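You operate a simulated robot arm through the tools that you are given. There is no shell and no other tool.

The job below is to be done with a simulated robot arm. You get a single attempt, and the scene is never put back.

Task
Put things in order on the top of the loading table. At the end: the short pink housing (marked "LEFT") stands where the long orange housing (marked "RIGHT") stood; the green fuse from the top of the loading table stands on top of the marked black housing; the long orange housing is on the brown carton (marked "PADS"); the blue fuse from the top of the loading table stands where the short pink housing stood; whatever was shut is shut again. Leave all else as you found it, and nothing knocked over.

Only the result counts: the job must be done as asked and must still hold three seconds after the hand-in. Knocking over, shifting, dropping, spilling or breaking anything else fails it.

Robot
A 6-joint arm with a two-finger parallel gripper, fixed in place. Base frame: the origin is at the foot of the arm, x ahead of it, y to its left, z up; the work surface is at about z = 0.86. Readings come in m, degrees, newtons and seconds.
With the tool pointing down near the work surface it reaches from about 0.26 to 0.68 m from the base axis. Its first joint turns from -66.0 to 66.0 degrees. Payload 2.9 kg.
The TCP is the grasp point between the finger pads, 0.03 m short of the fingertips. In the tool frame z runs along the fingers and y along their closing line. The gripper opens to 0.11 m. The fingers are 0.02 m wide and 0.01 m thick; the gripper's body (0.048 by 0.112 m) begins 0.055 m behind the TCP.
Orientation is that of the tool frame in the base frame, as a unit quaternion [x, y, z, w]. With the fingers straight down and closing along the base's y, the tool's x points along the base's -x, its y along +y and its z along -z.

Tools
- The arm moves only by the tool arm_command. Its argument "increments" is a list of rows, each a list of 2 entries, a list of its own where there are three numbers: the shift along the tool's x, y, z in m, then the turn, a rotation vector about the tool's x, y, z in degrees. In form: [[[tx, ty, tz], [rx, ry, rz]], ...]. A call has 1 to 20 rows; each row shifts and turns the commanded pose from where the row before left it, along the tool's axes as they then stand. "grip" is the gripper command, from -1 (fully open) to 1 (shut), values between in proportion, set as the call begins (left out, the last holds). A row lasts 0.2 s, in which the tool goes at most 0.05 m and 8.6 degrees; a call with a longer step from one row to the next is refused whole, and so is a gripper value outside its range. Where a pose cannot be reached the arm comes as near as it can. A force on the tool above 40 N (or 10 N above the force at the start of the call, whichever is more), or a blocked arm, ends the call early, and 0.2 s more pass. Each finger travels about 0.108 m/s and halts on what it meets, pressing with about 23 N; the grip force reading is that of the motor and also rises with nothing between the fingers. The clock runs only during rows and for 0.2 s after the last one: add rows that do not move to give the fingers time. The reply holds the time, the measured pose of the TCP, the force on the tool along the base axes, the opening and the grip force, in the units named above and with some noise, with the torque about the TCP (base axes, N m) and any sound that the robot's microphone picked up, and new pictures: "show" is both (left out), scene, wrist or none.
- Cameras (640 x 400 px; columns grow to the right, rows downward): "scene" is fixed at [0.0726, 0.4301, 1.3849]; the picture's right is [-0.79, -0.61, 0.00], its down [-0.34, 0.44, -0.83] and it looks along [0.51, -0.66, -0.55] (base axes); focal length 354 px, centre (320, 200). "wrist" rides on the gripper at [0.072, 0.017, -0.103] in the tool frame; the picture's right is [-0.23, 0.97, 0.00], its down [-0.76, -0.18, -0.62] and it looks along [-0.61, -0.14, 0.78] (tool axes); focal length 222 px, centre (320, 200). There is no depth. A picture from a camera that has moved, and an enlarged one, comes with that camera's place and axes in the base frame and with its lens.
- enlarge(camera, box): a new picture of the part [left, top, right, bottom] of that camera's present view, enlarged. It takes no simulated time.
- finish_job(): hands the job in; it is judged then, once.

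Nothing tells you positions but the pictures and the camera data. Unless the task says otherwise, let go and move clear before handing in.

The tools are called after ">>>" as name(argument=value, ...) on one line, values as JSON. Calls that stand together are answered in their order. arm_command: Moves the arm, as the interface text tells. Its arguments: {"type":"object","properties":{"increments":{"type":"array","items":{"type":"array"}},"grip":{"type":"number"},"show":{"type":"string","enum":["both","scene","wrist","none"]}},"required":["increments"]} The other tools are called the same way: enlarge (camera, box) takes an enlarged picture of a part of a camera's view; finish_job () hands the job in.

At the start:

```text
time_s: 0.0
ee_pos: [0.2948, -0.1999, 1.1348]
tool_rot: [0.0, 1.0, 0.0, 0.0]
wrist_force: [-0.6, -0.4, 0.1]
ft_torque: [-0.01, 0.02, -0.02]
grip_width: 0.1101
grasp_force: 0.1
```

scene: 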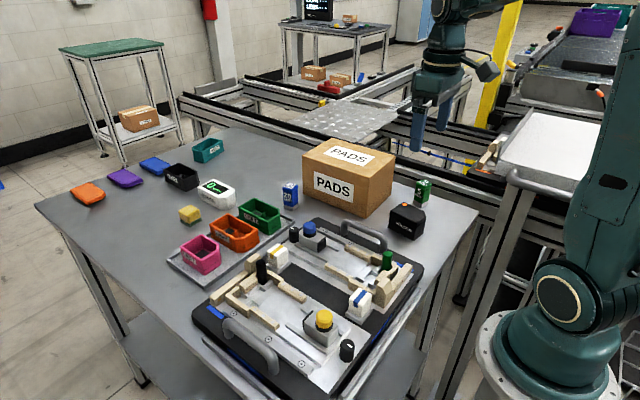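
wrist: 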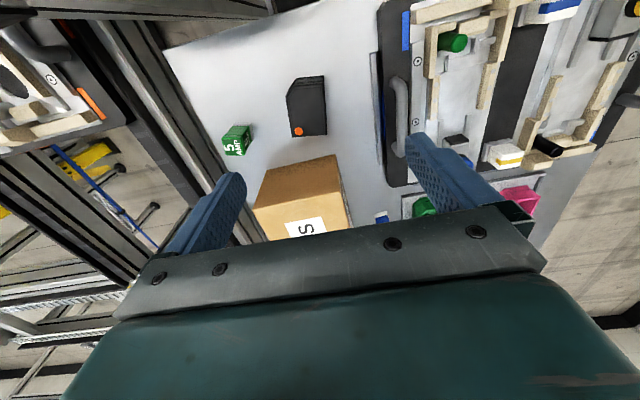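

I see a table with small housings, a brown carton marked PADS, blue and green fuses, a black housing and a board with fixtures. First I will look at enlarged pictures.

>>> enlarge(camera="scene", box=[160, 170, 320, 270])

>>> enlarge(camera="scene", box=[290, 130, 450, 250])

>>> enlarge(camera="scene", box=[60, 130, 240, 230])

>>> enlarge(camera="wrist", box=[200, 60, 440, 240])

>>> enlarge(camera="scene", box=[190, 210, 430, 390])

```text
4.00 times, centred on (240, 220) of scene
camera zoom: at [0.0726, 0.4301, 1.3849], right [-0.79, -0.61, 0.0], down [-0.34, 0.44, -0.83], along [0.51, -0.66, -0.55], focal length 1414 px, centre (640, 120)
```

zoom: 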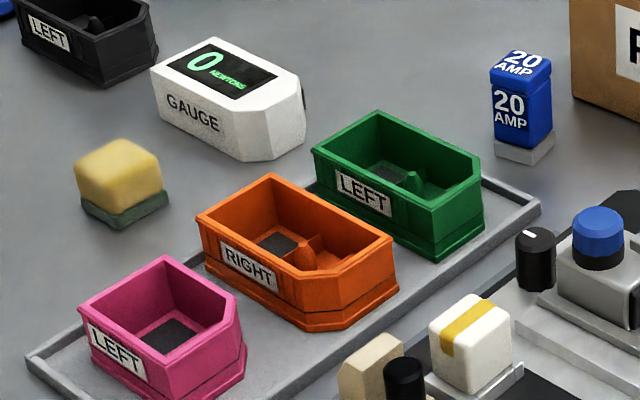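

```text
3.33 times, centred on (370, 190) of scene
camera zoom: at [0.0726, 0.4301, 1.3849], right [-0.79, -0.61, 0.0], down [-0.34, 0.44, -0.83], along [0.51, -0.66, -0.55], focal length 1178 px, centre (153, 233)
```

zoom: 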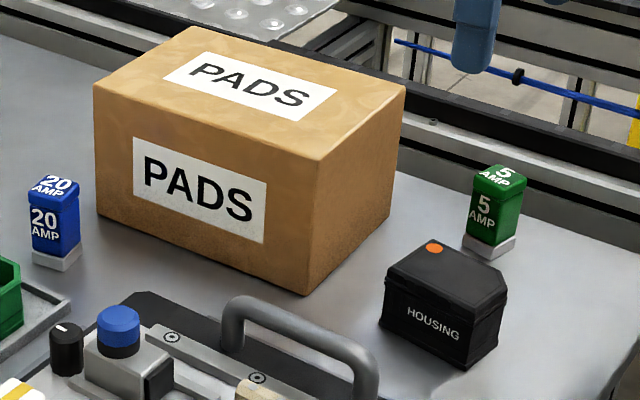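

```text
3.56 times, centred on (150, 180) of scene
camera zoom: at [0.0726, 0.4301, 1.3849], right [-0.79, -0.61, 0.0], down [-0.34, 0.44, -0.83], along [0.51, -0.66, -0.55], focal length 1257 px, centre (924, 271)
```

zoom: 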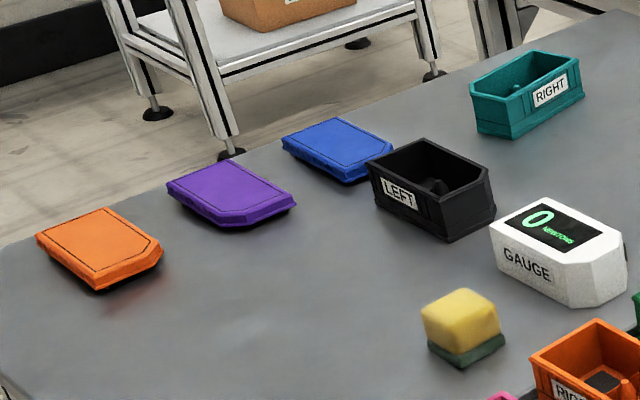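

```text
2.22 times, centred on (320, 150) of wrist
camera zoom: at [0.2209, -0.1826, 1.2374], right [0.23, 0.97, 0.0], down [0.76, -0.18, 0.62], along [0.61, -0.14, -0.78], focal length 494 px, centre (320, 311)
```

zoom: 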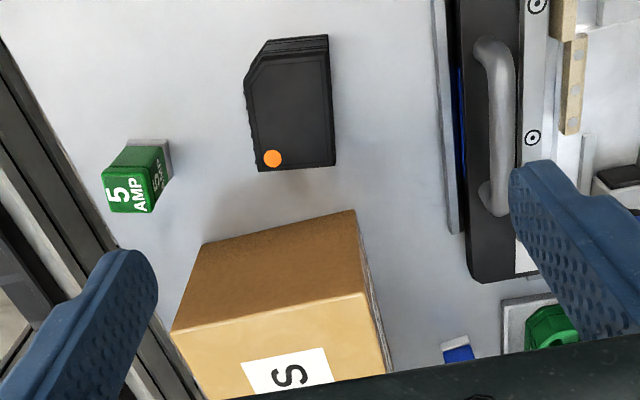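

```text
2.22 times, centred on (310, 300) of scene
camera zoom: at [0.0726, 0.4301, 1.3849], right [-0.79, -0.61, 0.0], down [-0.34, 0.44, -0.83], along [0.51, -0.66, -0.55], focal length 786 px, centre (342, -22)
```

zoom: 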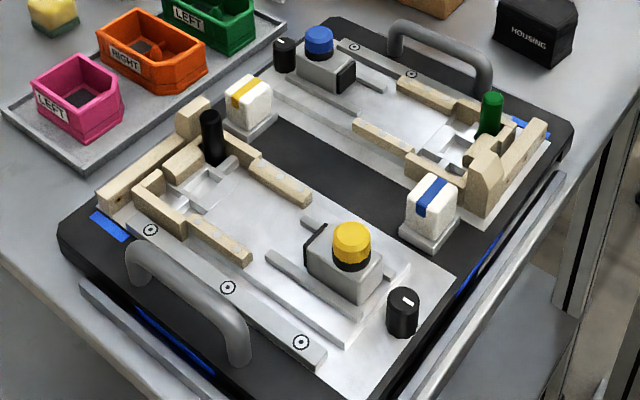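

The tray holds pink LEFT, orange RIGHT and green LEFT housings; the closed black housing with an orange dot stands near the carton, with the green fuse to its right. I'll move high over to the tray side to get wrist-camera views for triangulating.

>>> arm_command(increments=[[[0, 0.045, 0], [0, 0, 0]], [[0, 0.045, 0], [0, 0, 0]], [[0, 0.045, 0], [0, 0, 0]], [[0, 0.045, 0], [0, 0, 0]], [[0, 0.045, 0], [0, 0, 0]], [[0, 0.03, 0], [0, 0, 0]], [[-0.03, 0, 0], [0, 0, 0]], [[-0.03, 0, 0], [0, 0, 0]], [[0, 0, 0], [0, 0, 0]]])

```text
time_s: 2.0
ee_pos: [0.3563, 0.0536, 1.1351]
tool_rot: [0.0, 1.0, 0.001, 0.0]
wrist_force: [1.1, 0.1, -0.9]
ft_torque: [0.0, 0.02, 0.01]
grip_width: 0.1097
grasp_force: 0.1
camera wrist: at [0.2825, 0.0728, 1.2382], right [0.23, 0.97, 0.0], down [0.76, -0.18, 0.62], along [0.61, -0.14, -0.78], focal length 222 px, centre (320, 200)
```

scene: 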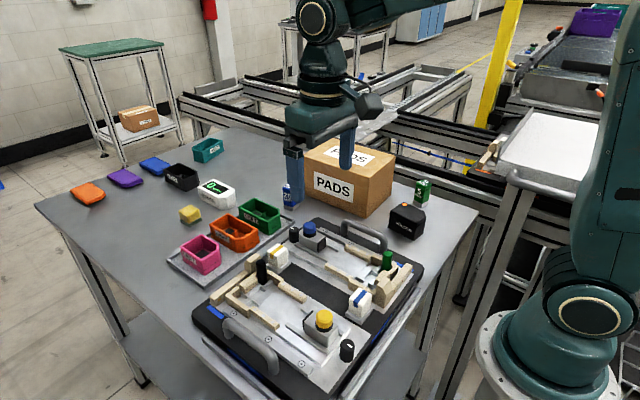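
wrist: 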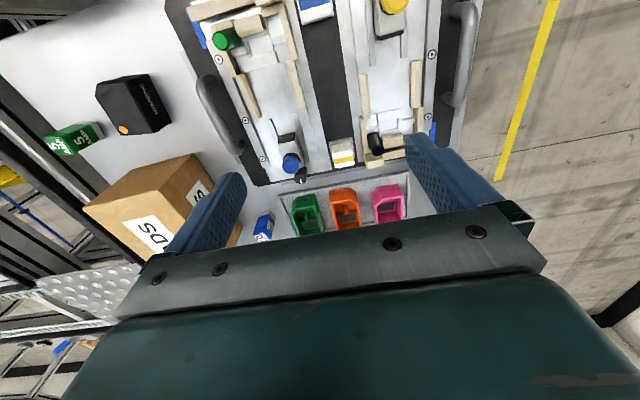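

The tray and housings are in view of the wrist camera, just above the gripper body. I'll enlarge for precise locations.

>>> enlarge(camera="wrist", box=[240, 130, 440, 240])

>>> enlarge(camera="wrist", box=[30, 60, 260, 260])

>>> enlarge(camera="scene", box=[170, 190, 310, 290])

```text
3.20 times, centred on (340, 185) of wrist
camera zoom: at [0.2825, 0.0728, 1.2382], right [0.23, 0.97, 0.0], down [0.76, -0.18, 0.62], along [0.61, -0.14, -0.78], focal length 711 px, centre (256, 248)
```

zoom: 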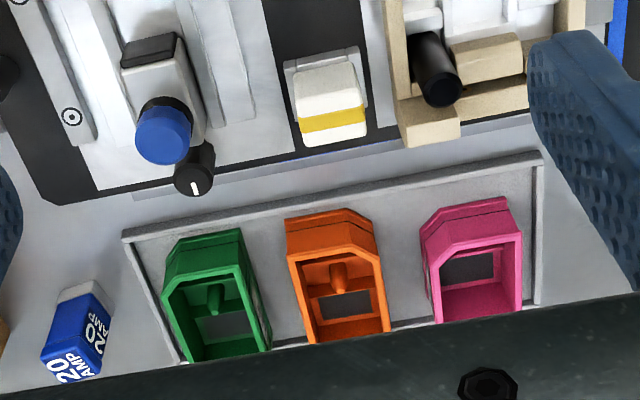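

```text
2.00 times, centred on (145, 160) of wrist
camera zoom: at [0.2825, 0.0728, 1.2382], right [0.23, 0.97, 0.0], down [0.76, -0.18, 0.62], along [0.61, -0.14, -0.78], focal length 444 px, centre (670, 280)
```

zoom: 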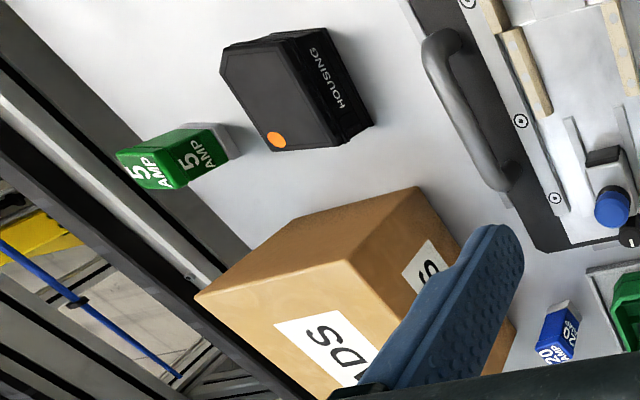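

```text
4.00 times, centred on (240, 240) of scene
camera zoom: at [0.0726, 0.4301, 1.3849], right [-0.79, -0.61, 0.0], down [-0.34, 0.44, -0.83], along [0.51, -0.66, -0.55], focal length 1414 px, centre (640, 40)
```

zoom: 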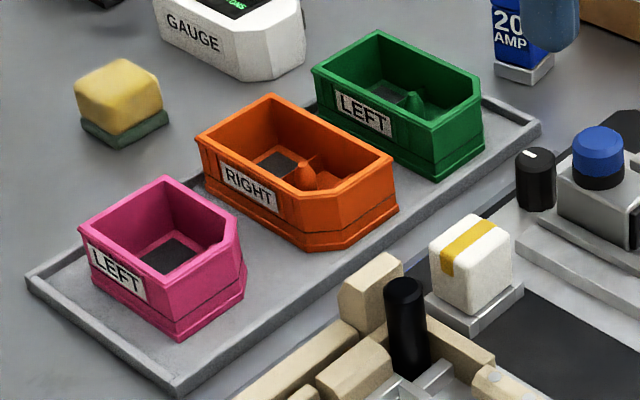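

Housings appear axis-aligned: orange centre ≈ (0.605, 0.054), pink ≈ (0.60, 0.14). I'll move further out over the tray for a steeper view.

>>> arm_command(increments=[[[-0.04, 0.015, 0], [0, 0, 0]], [[-0.04, 0.015, 0], [0, 0, 0]], [[-0.04, 0.015, 0], [0, 0, 0]], [[-0.02, 0, 0.0], [0, 0, 0]], [[0, 0, 0], [0, 0, 0]], [[0, 0, 0], [0, 0, 0]]], show="wrist")

>>> enlarge(camera="wrist", box=[220, 80, 460, 220])

```text
time_s: 3.4
ee_pos: [0.4946, 0.0995, 1.1342]
tool_rot: [0.001, 1.0, 0.0, 0.0]
wrist_force: [0.2, 0.1, 0.2]
ft_torque: [0.0, 0.0, -0.05]
grip_width: 0.1101
grasp_force: 0.0
camera wrist: at [0.422, 0.1184, 1.2369], right [0.23, 0.97, 0.0], down [0.76, -0.18, 0.62], along [0.61, -0.14, -0.78], focal length 222 px, centre (320, 200)
```

wrist: 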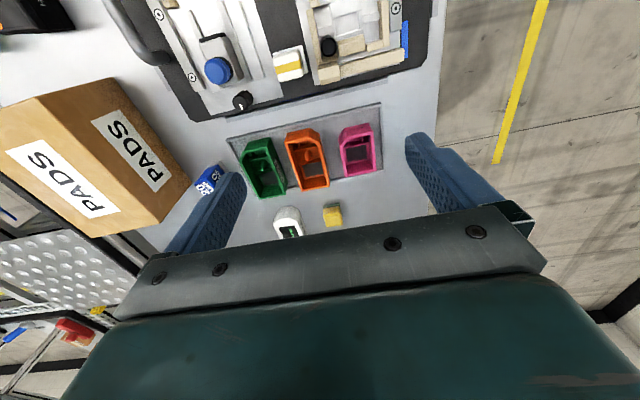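

```text
2.67 times, centred on (340, 150) of wrist
camera zoom: at [0.422, 0.1184, 1.2369], right [0.23, 0.97, 0.0], down [0.76, -0.18, 0.62], along [0.61, -0.14, -0.78], focal length 592 px, centre (267, 333)
```

zoom: 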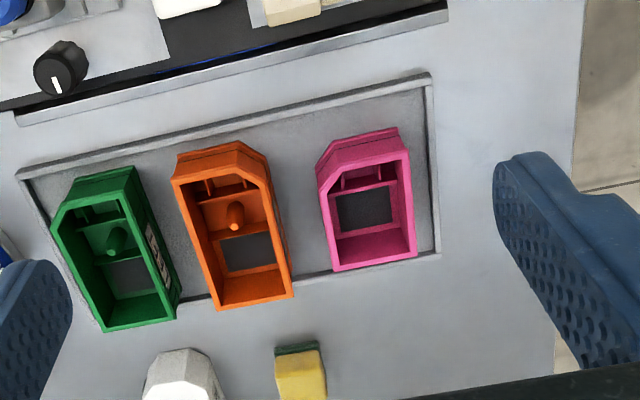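

Estimates: orange rim spans x 0.552–0.657, y 0.027–0.083; pink rim spans x 0.573–0.644, y 0.1135–0.1675; rim height ≈ 0.897. I'll move above the orange housing with a partly closed gripper.

>>> arm_command(increments=[[[-0.022, -0.009, 0.027], [0, 0, 0]], [[-0.022, -0.009, 0.027], [0, 0, 0]], [[-0.022, -0.009, 0.027], [0, 0, 0]], [[-0.022, -0.009, 0.027], [0, 0, 0]], [[-0.022, -0.009, 0.027], [0, 0, 0]], [[0, 0, 0], [0, 0, 0]], [[0, 0, 0], [0, 0, 0]]], grip=-0.27)

>>> enlarge(camera="scene", box=[160, 130, 320, 290])

>>> enlarge(camera="wrist", box=[200, 50, 440, 240])

```text
time_s: 5.0
ee_pos: [0.6073, 0.0514, 0.9973]
tool_rot: [0.0, 1.0, 0.0, 0.001]
wrist_force: [-0.1, -0.1, 0.1]
ft_torque: [-0.03, -0.01, 0.0]
grip_width: 0.07
grasp_force: 0.0
camera wrist: at [0.534, 0.0696, 1.1005], right [0.23, 0.97, 0.0], down [0.76, -0.18, 0.62], along [0.61, -0.14, -0.78], focal length 222 px, centre (320, 200)
```

scene: 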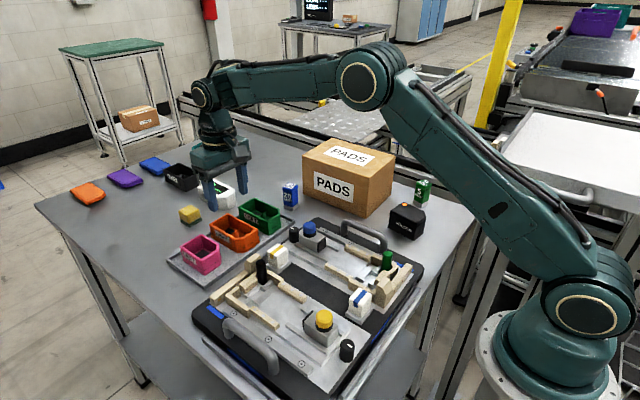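
wrist: 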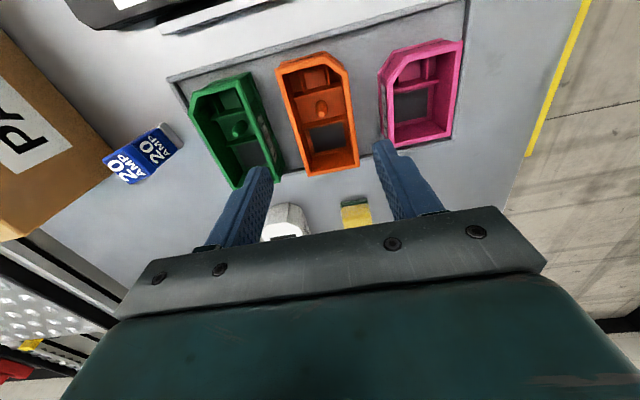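

```text
2.50 times, centred on (240, 210) of scene
camera zoom: at [0.0726, 0.4301, 1.3849], right [-0.79, -0.61, 0.0], down [-0.34, 0.44, -0.83], along [0.51, -0.66, -0.55], focal length 884 px, centre (520, 175)
```

zoom: 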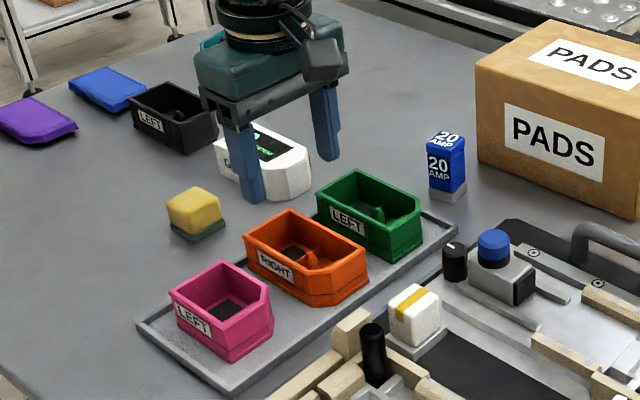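

```text
2.11 times, centred on (320, 145) of wrist
camera zoom: at [0.534, 0.0696, 1.1005], right [0.23, 0.97, 0.0], down [0.76, -0.18, 0.62], along [0.61, -0.14, -0.78], focal length 468 px, centre (320, 316)
```

zoom: 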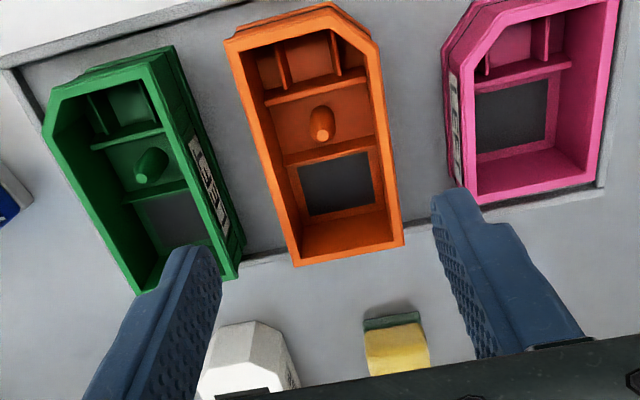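

Close-up places the orange centre at about y = 0.0555, x = 0.605. I'll shift slightly and descend so the fingertips stop around z = 0.878.

>>> arm_command(increments=[[[0.002, 0.004, 0.02], [0, 0, 0]], [[0, 0, 0.025], [0, 0, 0]], [[0, 0, 0.02], [0, 0, 0]], [[0, 0, 0], [0, 0, 0]], [[0, 0, 0], [0, 0, 0]]])

>>> enlarge(camera="scene", box=[160, 170, 320, 290])

>>> enlarge(camera="wrist", box=[200, 50, 440, 240])

```text
time_s: 6.2
ee_pos: [0.6045, 0.056, 0.9336]
tool_rot: [-0.001, 1.0, 0.0, 0.0]
wrist_force: [0.8, 0.1, -0.8]
ft_torque: [0.02, -0.03, 0.0]
grip_width: 0.0698
grasp_force: 0.1
camera wrist: at [0.5311, 0.0746, 1.0369], right [0.23, 0.97, 0.0], down [0.76, -0.18, 0.62], along [0.61, -0.14, -0.78], focal length 222 px, centre (320, 200)
```

scene: 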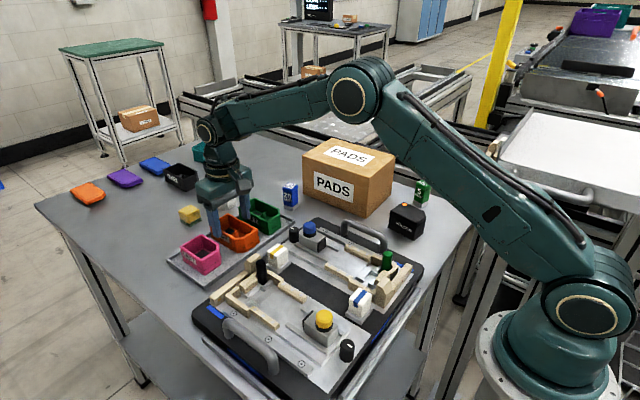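
wrist: 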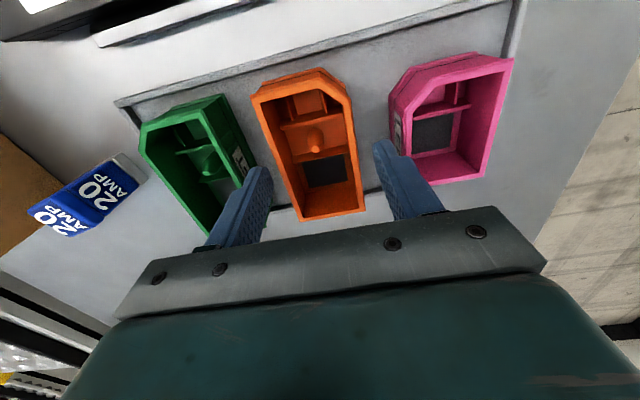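

```text
3.33 times, centred on (240, 230) of scene
camera zoom: at [0.0726, 0.4301, 1.3849], right [-0.79, -0.61, 0.0], down [-0.34, 0.44, -0.83], along [0.51, -0.66, -0.55], focal length 1178 px, centre (587, 100)
```

zoom: 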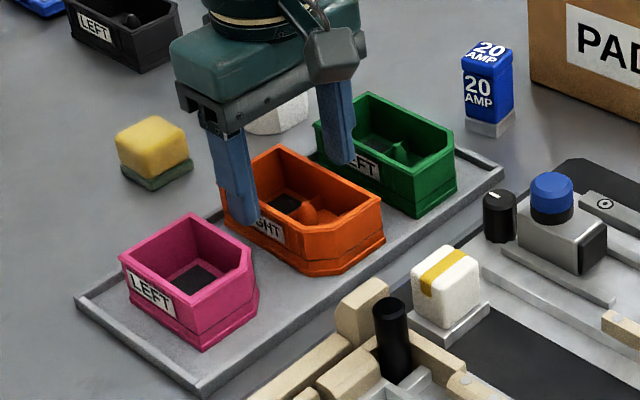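

```text
2.11 times, centred on (320, 145) of wrist
camera zoom: at [0.5311, 0.0746, 1.0369], right [0.23, 0.97, 0.0], down [0.76, -0.18, 0.62], along [0.61, -0.14, -0.78], focal length 468 px, centre (320, 316)
```

zoom: 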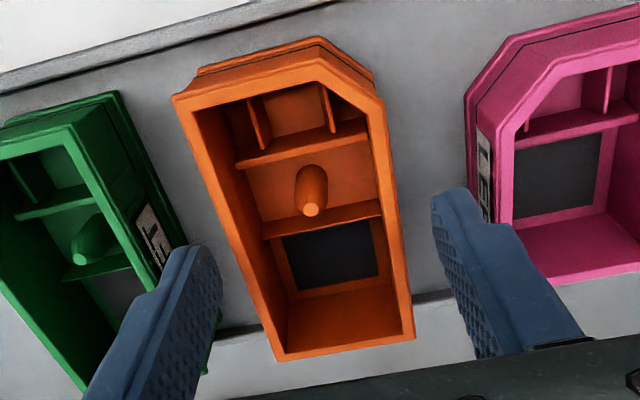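

The fingers straddle the orange housing evenly, clear of green and pink. I'll descend the remaining 26 mm.

>>> arm_command(increments=[[[0, 0, 0.013], [0, 0, 0]], [[0, 0, 0.013], [0, 0, 0]], [[0, 0, 0], [0, 0, 0]]])

>>> enlarge(camera="scene", box=[160, 170, 320, 290])

```text
time_s: 7.0
ee_pos: [0.6034, 0.0584, 0.907]
tool_rot: [0.0, 1.0, 0.001, 0.0]
wrist_force: [0.6, -0.5, -0.6]
ft_torque: [0.04, 0.03, 0.01]
grip_width: 0.0698
grasp_force: 0.1
camera wrist: at [0.5298, 0.0759, 1.0117], right [0.23, 0.97, 0.0], down [0.76, -0.18, 0.62], along [0.61, -0.14, -0.78], focal length 222 px, centre (320, 200)
```

scene: 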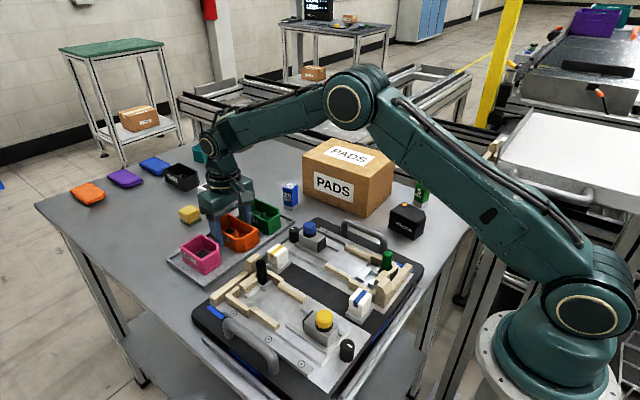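
wrist: 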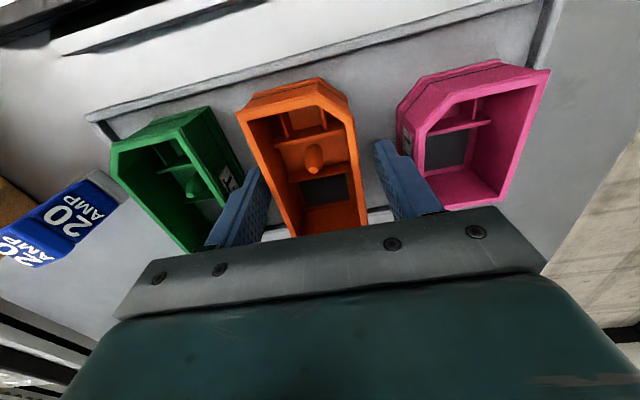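

```text
3.33 times, centred on (240, 230) of scene
camera zoom: at [0.0726, 0.4301, 1.3849], right [-0.79, -0.61, 0.0], down [-0.34, 0.44, -0.83], along [0.51, -0.66, -0.55], focal length 1178 px, centre (587, 100)
```

zoom: 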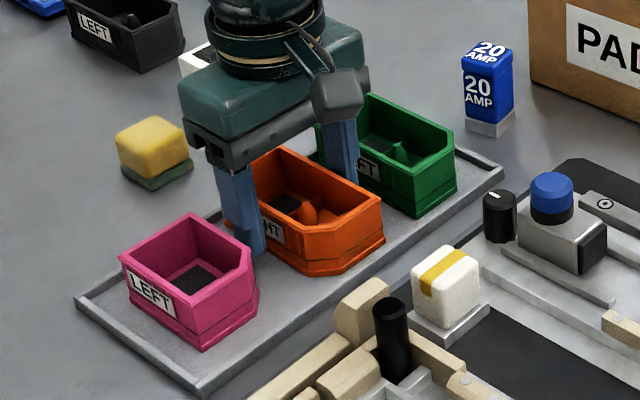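

Fingers are down on both sides of the orange housing; closing now.

>>> arm_command(increments=[[[0, 0, 0], [0, 0, 0]], [[0, 0, 0], [0, 0, 0]], [[0, 0, 0], [0, 0, 0]], [[0, 0, 0], [0, 0, 0]]], grip=1, show="wrist")

>>> enlarge(camera="scene", box=[160, 170, 320, 290])

```text
time_s: 8.0
ee_pos: [0.6024, 0.0577, 0.9082]
tool_rot: [0.0, 1.0, -0.001, 0.0]
wrist_force: [-1.1, -0.6, 0.7]
ft_torque: [0.03, -0.01, 0.04]
grip_width: 0.0536
grasp_force: 22.7
camera wrist: at [0.5298, 0.0758, 1.0119], right [0.23, 0.97, 0.0], down [0.76, -0.18, 0.62], along [0.61, -0.14, -0.78], focal length 222 px, centre (320, 200)
```

wrist: 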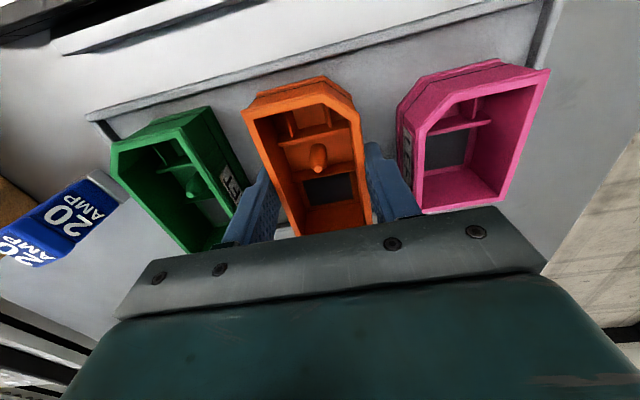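

```text
3.33 times, centred on (240, 230) of scene
camera zoom: at [0.0726, 0.4301, 1.3849], right [-0.79, -0.61, 0.0], down [-0.34, 0.44, -0.83], along [0.51, -0.66, -0.55], focal length 1178 px, centre (587, 100)
```

zoom: 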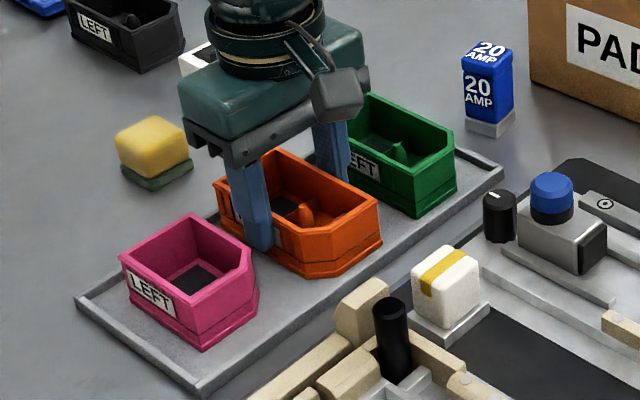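

Gripped (0.0536 m wide). Lifting straight up and checking that the housing comes along.

>>> arm_command(increments=[[[0, 0, -0.02], [0, 0, 0]], [[0, 0, -0.04], [0, 0, 0]], [[0, 0, -0.045], [0, 0, 0]], [[0, 0, -0.045], [0, 0, 0]], [[0, 0, -0.02], [0, 0, 0]], [[0, 0, 0], [0, 0, 0]], [[0, 0, 0], [0, 0, 0]]])

>>> enlarge(camera="wrist", box=[200, 50, 440, 240])

```text
time_s: 9.6
ee_pos: [0.6039, 0.0612, 1.0775]
tool_rot: [0.0, 1.0, 0.0, 0.0]
wrist_force: [0.5, 0.1, -1.6]
ft_torque: [-0.03, 0.0, 0.01]
grip_width: 0.0536
grasp_force: 22.6
camera wrist: at [0.5308, 0.0794, 1.1804], right [0.23, 0.97, 0.0], down [0.76, -0.18, 0.62], along [0.61, -0.14, -0.78], focal length 222 px, centre (320, 200)
```

scene: 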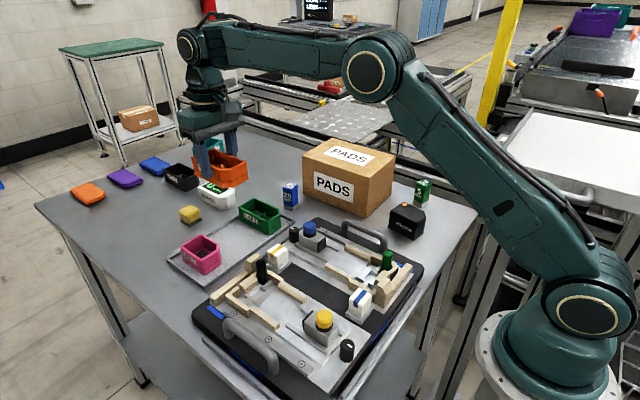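
wrist: 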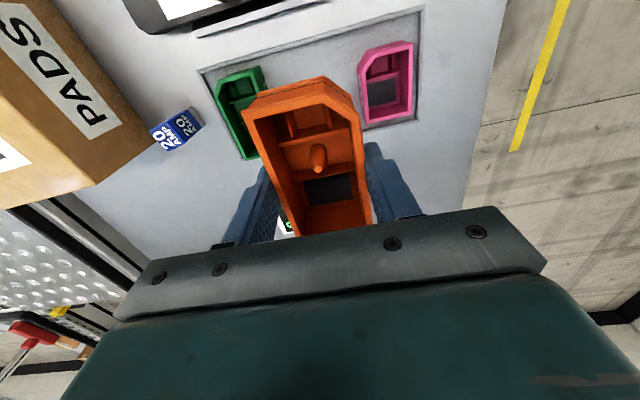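

```text
2.11 times, centred on (320, 145) of wrist
camera zoom: at [0.5308, 0.0794, 1.1804], right [0.23, 0.97, 0.0], down [0.76, -0.18, 0.62], along [0.61, -0.14, -0.78], focal length 468 px, centre (320, 316)
```

zoom: 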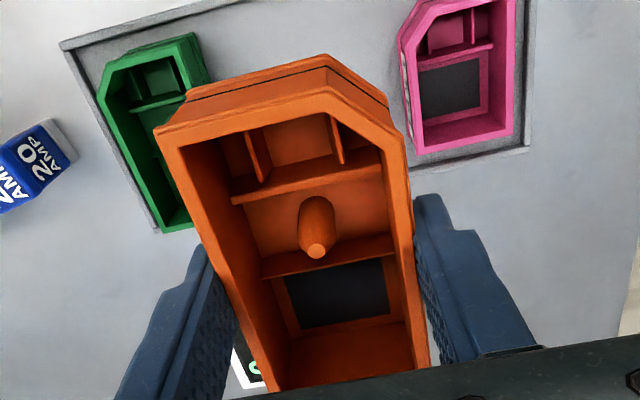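

The orange housing is held level and clear. Now I carry it over the carton at z≈1.08.

>>> arm_command(increments=[[[0.0116, -0.0395, 0], [0, 0, 0]], [[0.0116, -0.0395, 0], [0, 0, 0]], [[0.0116, -0.0395, 0], [0, 0, 0]], [[0.0116, -0.0395, 0], [0, 0, 0]], [[0.0116, -0.0395, 0], [0, 0, 0]], [[0.0116, -0.0395, 0], [0, 0, 0]], [[0.0116, -0.0395, 0], [0, 0, 0]], [[0.0116, -0.0395, 0], [0, 0, 0]], [[0, 0, 0], [0, 0, 0]], [[0, 0, 0], [0, 0, 0]]])

>>> enlarge(camera="wrist", box=[160, 30, 480, 240])

>>> enlarge(camera="scene", box=[270, 70, 450, 250])

```text
time_s: 11.8
ee_pos: [0.5122, -0.2588, 1.0819]
tool_rot: [0.001, 1.0, 0.0, 0.001]
wrist_force: [0.0, -0.1, -0.8]
ft_torque: [0.0, 0.04, -0.03]
grip_width: 0.0536
grasp_force: 23.0
camera wrist: at [0.4387, -0.2402, 1.1846], right [0.23, 0.97, 0.0], down [0.76, -0.18, 0.62], along [0.61, -0.14, -0.78], focal length 222 px, centre (320, 200)
```

scene: 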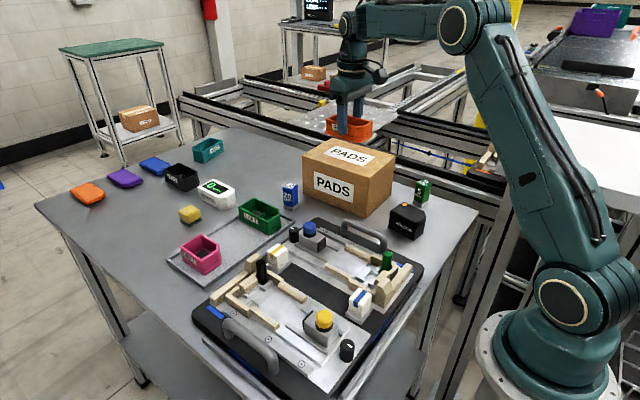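
wrist: 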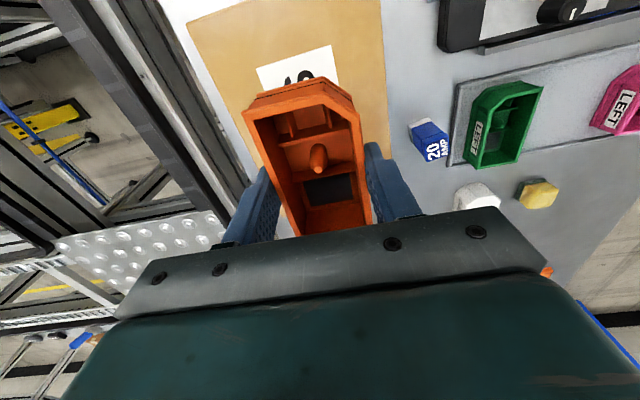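

```text
1.90 times, centred on (320, 135) of wrist
camera zoom: at [0.4387, -0.2402, 1.1846], right [0.23, 0.97, 0.0], down [0.76, -0.18, 0.62], along [0.61, -0.14, -0.78], focal length 423 px, centre (320, 324)
```

zoom: 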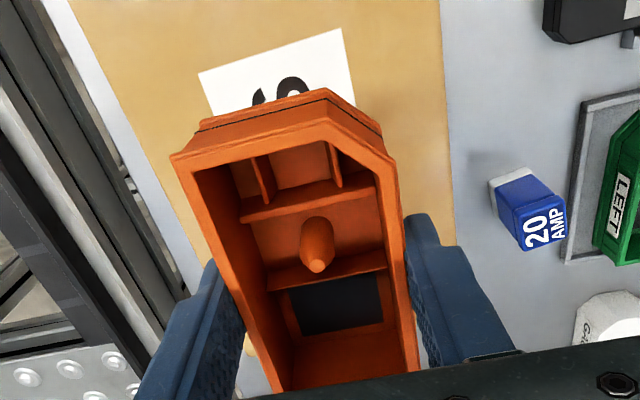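

```text
2.22 times, centred on (360, 160) of scene
camera zoom: at [0.0727, 0.4301, 1.3849], right [-0.79, -0.61, 0.0], down [-0.34, 0.44, -0.83], along [0.51, -0.66, -0.55], focal length 786 px, centre (231, 289)
```

zoom: 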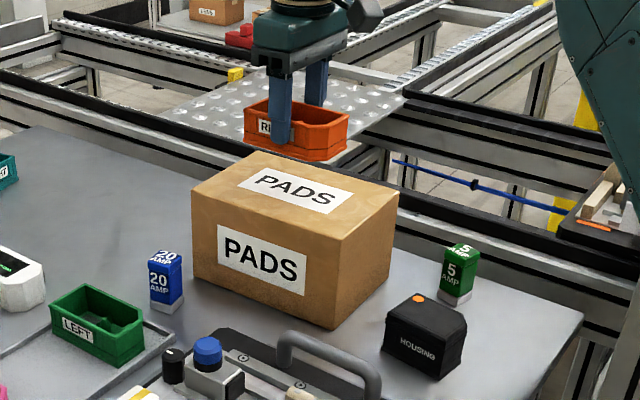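

Carton top spans roughly x 0.416–0.61, y −0.33 to −0.195, top z≈0.975; the housing is over its middle. Lowering most of the way, then feeling for contact.

>>> arm_command(increments=[[[0, -0.004, 0.015], [0, 0, 0]], [[0, 0, 0.015], [0, 0, 0]], [[0, 0, 0.01], [0, 0, 0]], [[0, 0, 0.0], [0, 0, 0]], [[0, 0, 0.0], [0, 0, 0]]])

>>> enlarge(camera="scene", box=[290, 70, 430, 230])

```text
time_s: 13.0
ee_pos: [0.511, -0.2619, 1.0394]
tool_rot: [0.0, 1.0, 0.001, 0.0]
wrist_force: [0.8, -0.4, -1.1]
ft_torque: [0.01, -0.02, -0.01]
grip_width: 0.0539
grasp_force: 23.2
camera wrist: at [0.4377, -0.2443, 1.1425], right [0.23, 0.97, 0.0], down [0.76, -0.18, 0.62], along [0.61, -0.14, -0.78], focal length 222 px, centre (320, 200)
```

scene: 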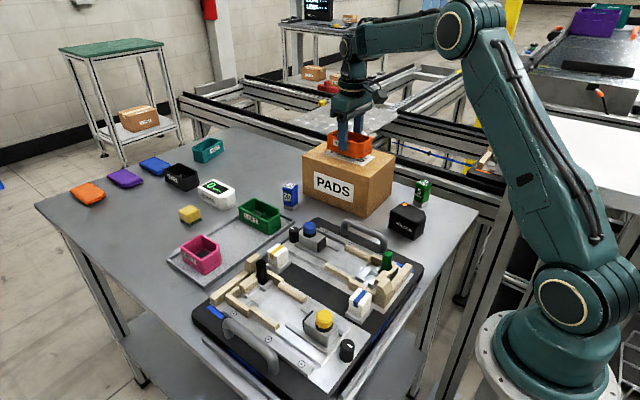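
wrist: 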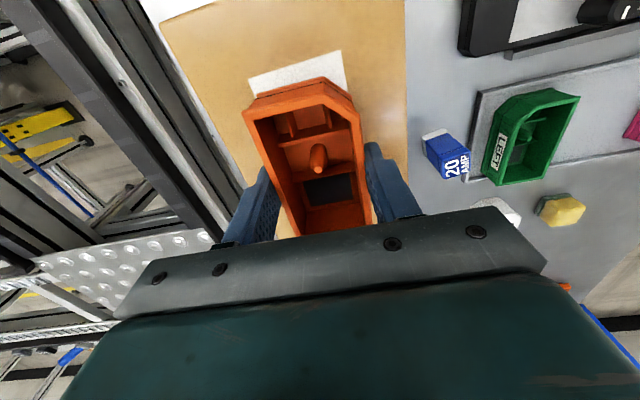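

```text
2.50 times, centred on (360, 150) of scene
camera zoom: at [0.0726, 0.4301, 1.3849], right [-0.79, -0.61, 0.0], down [-0.34, 0.44, -0.83], along [0.51, -0.66, -0.55], focal length 884 px, centre (220, 325)
```

zoom: 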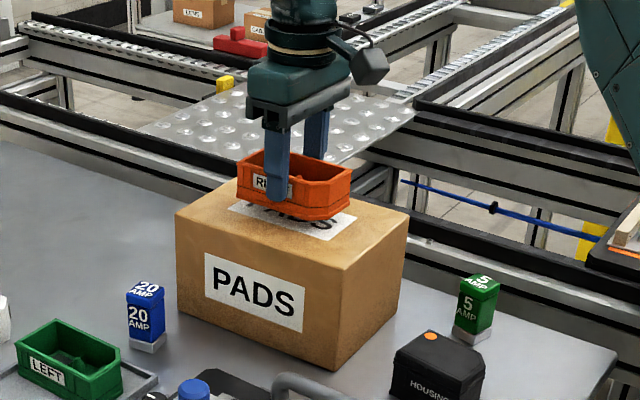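

Close to the carton top; lowering in small steps, watching the force.

>>> arm_command(increments=[[[0, 0, 0.004], [0, 0, 0]], [[0, 0, 0.004], [0, 0, 0]], [[0, 0, 0], [0, 0, 0]]], show="none")

>>> arm_command(increments=[[[0, 0, 0.003], [0, 0, 0]], [[0, 0, 0], [0, 0, 0]]], show="scene")

>>> enlarge(camera="scene", box=[300, 110, 410, 210])

```text
time_s: 13.8
ee_pos: [0.5099, -0.262, 1.0302]
tool_rot: [-0.001, 1.0, -0.001, 0.0]
wrist_force: [0.8, 0.2, -1.3]
ft_torque: [0.05, -0.03, 0.0]
grip_width: 0.0538
grasp_force: 23.2
```

```text
time_s: 14.4
ee_pos: [0.5097, -0.2624, 1.0277]
tool_rot: [0.0, 1.0, 0.0, -0.001]
wrist_force: [-0.2, -0.6, -1.0]
ft_torque: [-0.02, 0.01, -0.03]
grip_width: 0.0538
grasp_force: 23.6
```

scene: 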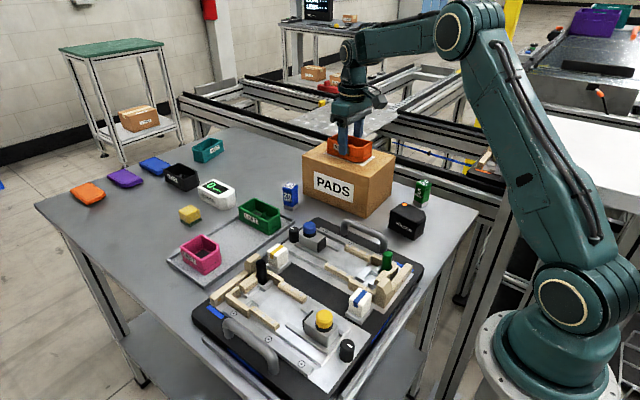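

```text
4.00 times, centred on (355, 160) of scene
camera zoom: at [0.0726, 0.4301, 1.3849], right [-0.79, -0.61, 0.0], down [-0.34, 0.44, -0.83], along [0.51, -0.66, -0.55], focal length 1414 px, centre (180, 360)
```

zoom: 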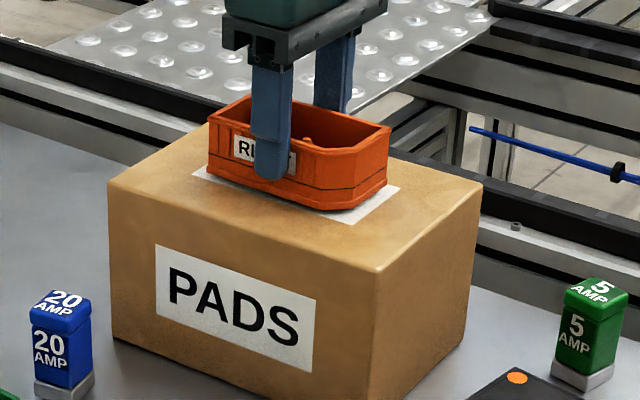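

Still just above the carton with no contact force yet; continuing down in 2–3 mm steps.

>>> arm_command(increments=[[[0, 0, 0.003], [0, 0, 0]], [[0, 0, 0], [0, 0, 0]]], show="none")

>>> arm_command(increments=[[[0, 0, 0.002], [0, 0, 0]], [[0, 0, 0], [0, 0, 0]]], show="none")

>>> enlarge(camera="scene", box=[300, 110, 410, 210])

```text
time_s: 15.0
ee_pos: [0.5091, -0.2623, 1.0257]
tool_rot: [0.0, 1.0, 0.0, 0.0]
wrist_force: [0.7, 0.1, -1.9]
ft_torque: [0.0, -0.01, -0.03]
grip_width: 0.0534
grasp_force: 22.8
```

```text
time_s: 15.6
ee_pos: [0.5095, -0.2623, 1.0246]
tool_rot: [0.001, 1.0, -0.001, 0.001]
wrist_force: [-6.3, -0.6, 19.3]
ft_torque: [0.12, 0.5, 0.06]
grip_width: 0.0536
grasp_force: 22.8
```

```text
4.00 times, centred on (355, 160) of scene
camera zoom: at [0.0722, 0.4302, 1.3848], right [-0.79, -0.61, 0.0], down [-0.34, 0.44, -0.83], along [0.51, -0.66, -0.55], focal length 1414 px, centre (180, 360)
```

zoom: 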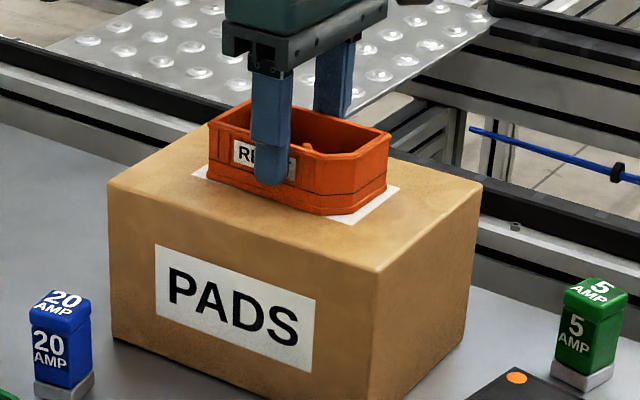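

Contact felt (19 N): the housing rests on the carton. I'll relieve slightly, open, and rise.

>>> arm_command(increments=[[[0, 0, -0.001], [0, 0, 0]], [[0, 0, 0], [0, 0, 0]]], show="none")

>>> arm_command(increments=[[[0, 0, 0], [0, 0, 0]], [[0, 0, 0], [0, 0, 0]], [[0, 0, 0], [0, 0, 0]]], show="wrist", grip=-0.2)

>>> arm_command(increments=[[[0, 0, -0.02], [0, 0, 0]], [[0, 0, -0.03], [0, 0, 0]], [[0, 0, -0.045], [0, 0, 0]], [[0, 0, 0], [0, 0, 0]], [[0, 0, 0], [0, 0, 0]]])

>>> enlarge(camera="scene", box=[300, 110, 410, 210])

```text
time_s: 16.2
ee_pos: [0.5098, -0.262, 1.0255]
tool_rot: [0.0, 1.0, 0.0, 0.001]
wrist_force: [-4.5, -2.5, 22.1]
ft_torque: [-0.01, 0.03, -0.04]
grip_width: 0.0537
grasp_force: 23.6
```

```text
time_s: 17.0
ee_pos: [0.5086, -0.2612, 1.0225]
tool_rot: [0.0, 1.0, -0.001, 0.0]
wrist_force: [0.6, -0.3, 0.8]
ft_torque: [0.01, -0.01, -0.02]
grip_width: 0.0659
grasp_force: 0.1
camera wrist: at [0.4363, -0.2435, 1.1261], right [0.23, 0.97, 0.0], down [0.76, -0.18, 0.62], along [0.61, -0.14, -0.78], focal length 222 px, centre (320, 200)
```

wrist: 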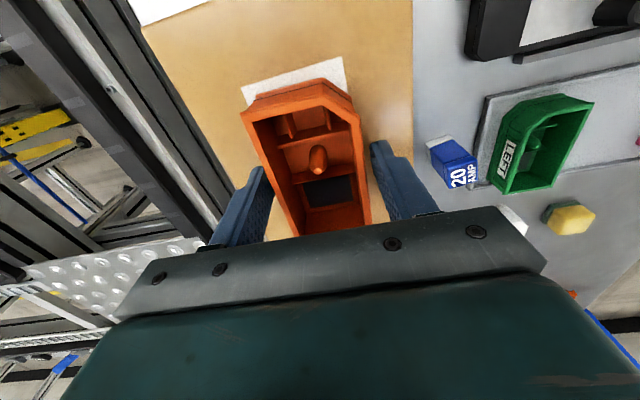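

```text
time_s: 18.2
ee_pos: [0.5085, -0.2583, 1.1177]
tool_rot: [0.0, 1.0, -0.001, 0.0]
wrist_force: [0.2, 0.0, -1.4]
ft_torque: [-0.02, 0.01, 0.02]
grip_width: 0.066
grasp_force: 0.1
camera wrist: at [0.4345, -0.2402, 1.2207], right [0.23, 0.97, 0.0], down [0.76, -0.18, 0.62], along [0.61, -0.14, -0.78], focal length 222 px, centre (320, 200)
```

scene: 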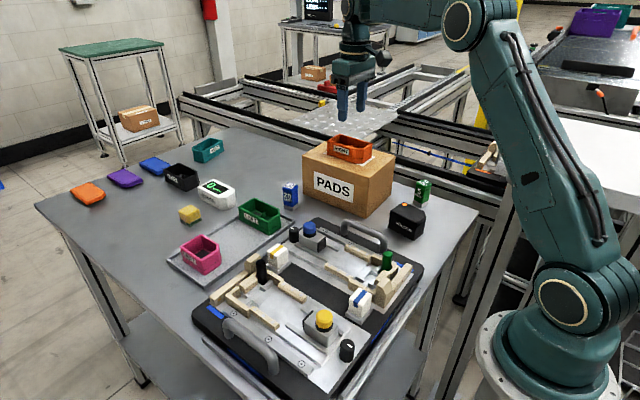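
wrist: 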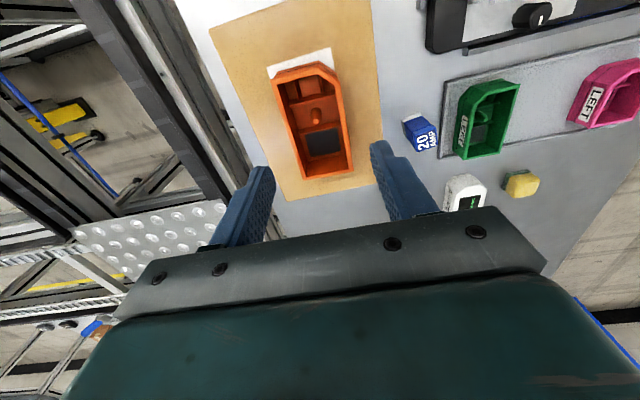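

```text
4.00 times, centred on (355, 160) of scene
camera zoom: at [0.0726, 0.4301, 1.3849], right [-0.79, -0.61, 0.0], down [-0.34, 0.44, -0.83], along [0.51, -0.66, -0.55], focal length 1414 px, centre (180, 360)
```

zoom: 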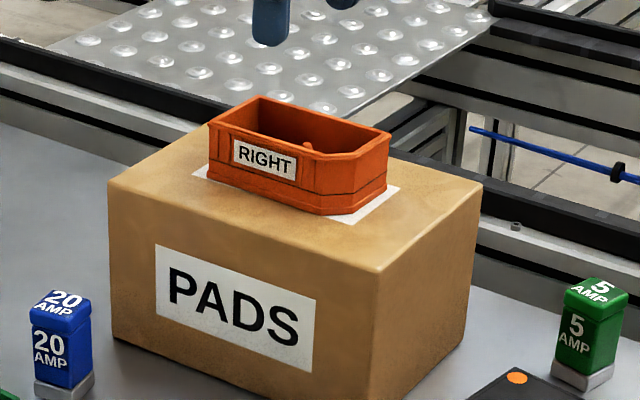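

The orange housing stands squarely on the carton. Next, the pink one: I'll move above it at about (0.608, 0.1405).

>>> arm_command(increments=[[[-0.0098, 0.04, 0], [0, 0, 0]], [[-0.0098, 0.04, 0], [0, 0, 0]], [[-0.0098, 0.04, 0], [0, 0, 0]], [[-0.0098, 0.04, 0], [0, 0, 0]], [[-0.0098, 0.04, 0], [0, 0, 0]], [[-0.0098, 0.04, 0], [0, 0, 0]], [[-0.0098, 0.04, 0], [0, 0, 0]], [[-0.0098, 0.04, 0], [0, 0, 0]], [[-0.0098, 0.04, 0], [0, 0, 0]], [[-0.0098, 0.0415, 0], [0, 0, 0]], [[0, 0, 0.04], [0, 0, 0]], [[0, 0, 0.04], [0, 0, 0]], [[0, 0, 0.04], [0, 0, 0]], [[0, 0, 0], [0, 0, 0]], [[0, 0, 0], [0, 0, 0]]])

>>> enlarge(camera="wrist", box=[200, 50, 440, 240])

>>> enlarge(camera="scene", box=[150, 170, 310, 290])

```text
time_s: 21.4
ee_pos: [0.6071, 0.1396, 0.9972]
tool_rot: [0.001, 1.0, 0.0, 0.001]
wrist_force: [-0.6, -0.7, -0.8]
ft_torque: [0.03, 0.02, 0.01]
grip_width: 0.0662
grasp_force: 0.0
camera wrist: at [0.5334, 0.1578, 1.0999], right [0.23, 0.97, 0.0], down [0.76, -0.18, 0.62], along [0.61, -0.14, -0.78], focal length 222 px, centre (320, 200)
```

scene: 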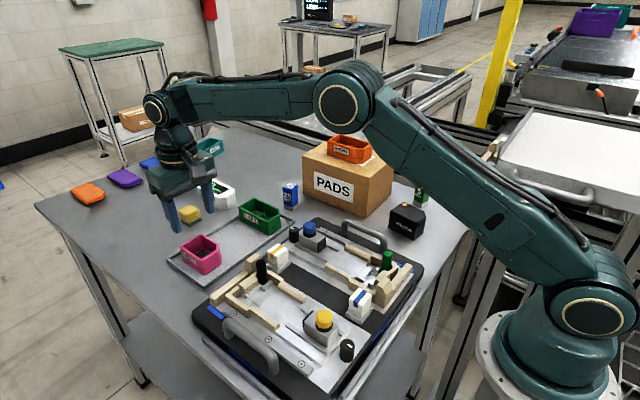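
wrist: 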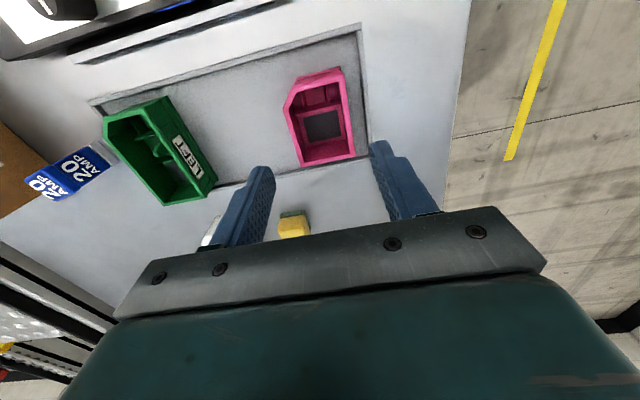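

```text
2.11 times, centred on (320, 145) of wrist
camera zoom: at [0.5334, 0.1578, 1.0999], right [0.23, 0.97, 0.0], down [0.76, -0.18, 0.62], along [0.61, -0.14, -0.78], focal length 468 px, centre (320, 316)
```

zoom: 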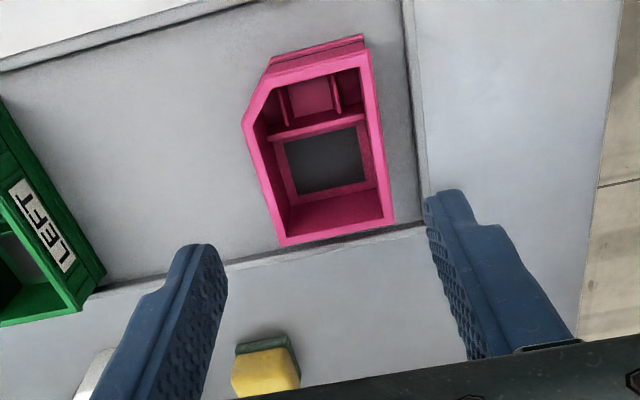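

```text
3.33 times, centred on (230, 230) of scene
camera zoom: at [0.0726, 0.4301, 1.3849], right [-0.79, -0.61, 0.0], down [-0.34, 0.44, -0.83], along [0.51, -0.66, -0.55], focal length 1178 px, centre (620, 100)
```

zoom: 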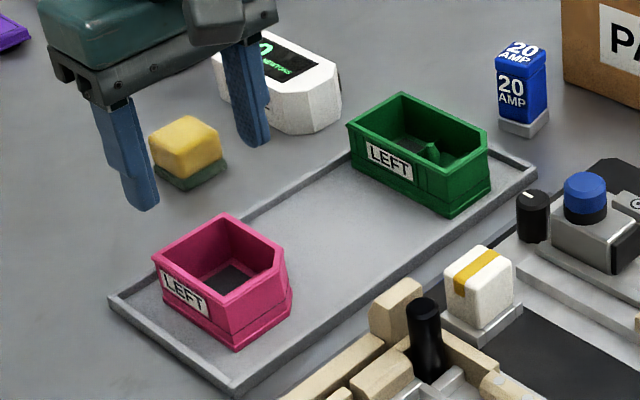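

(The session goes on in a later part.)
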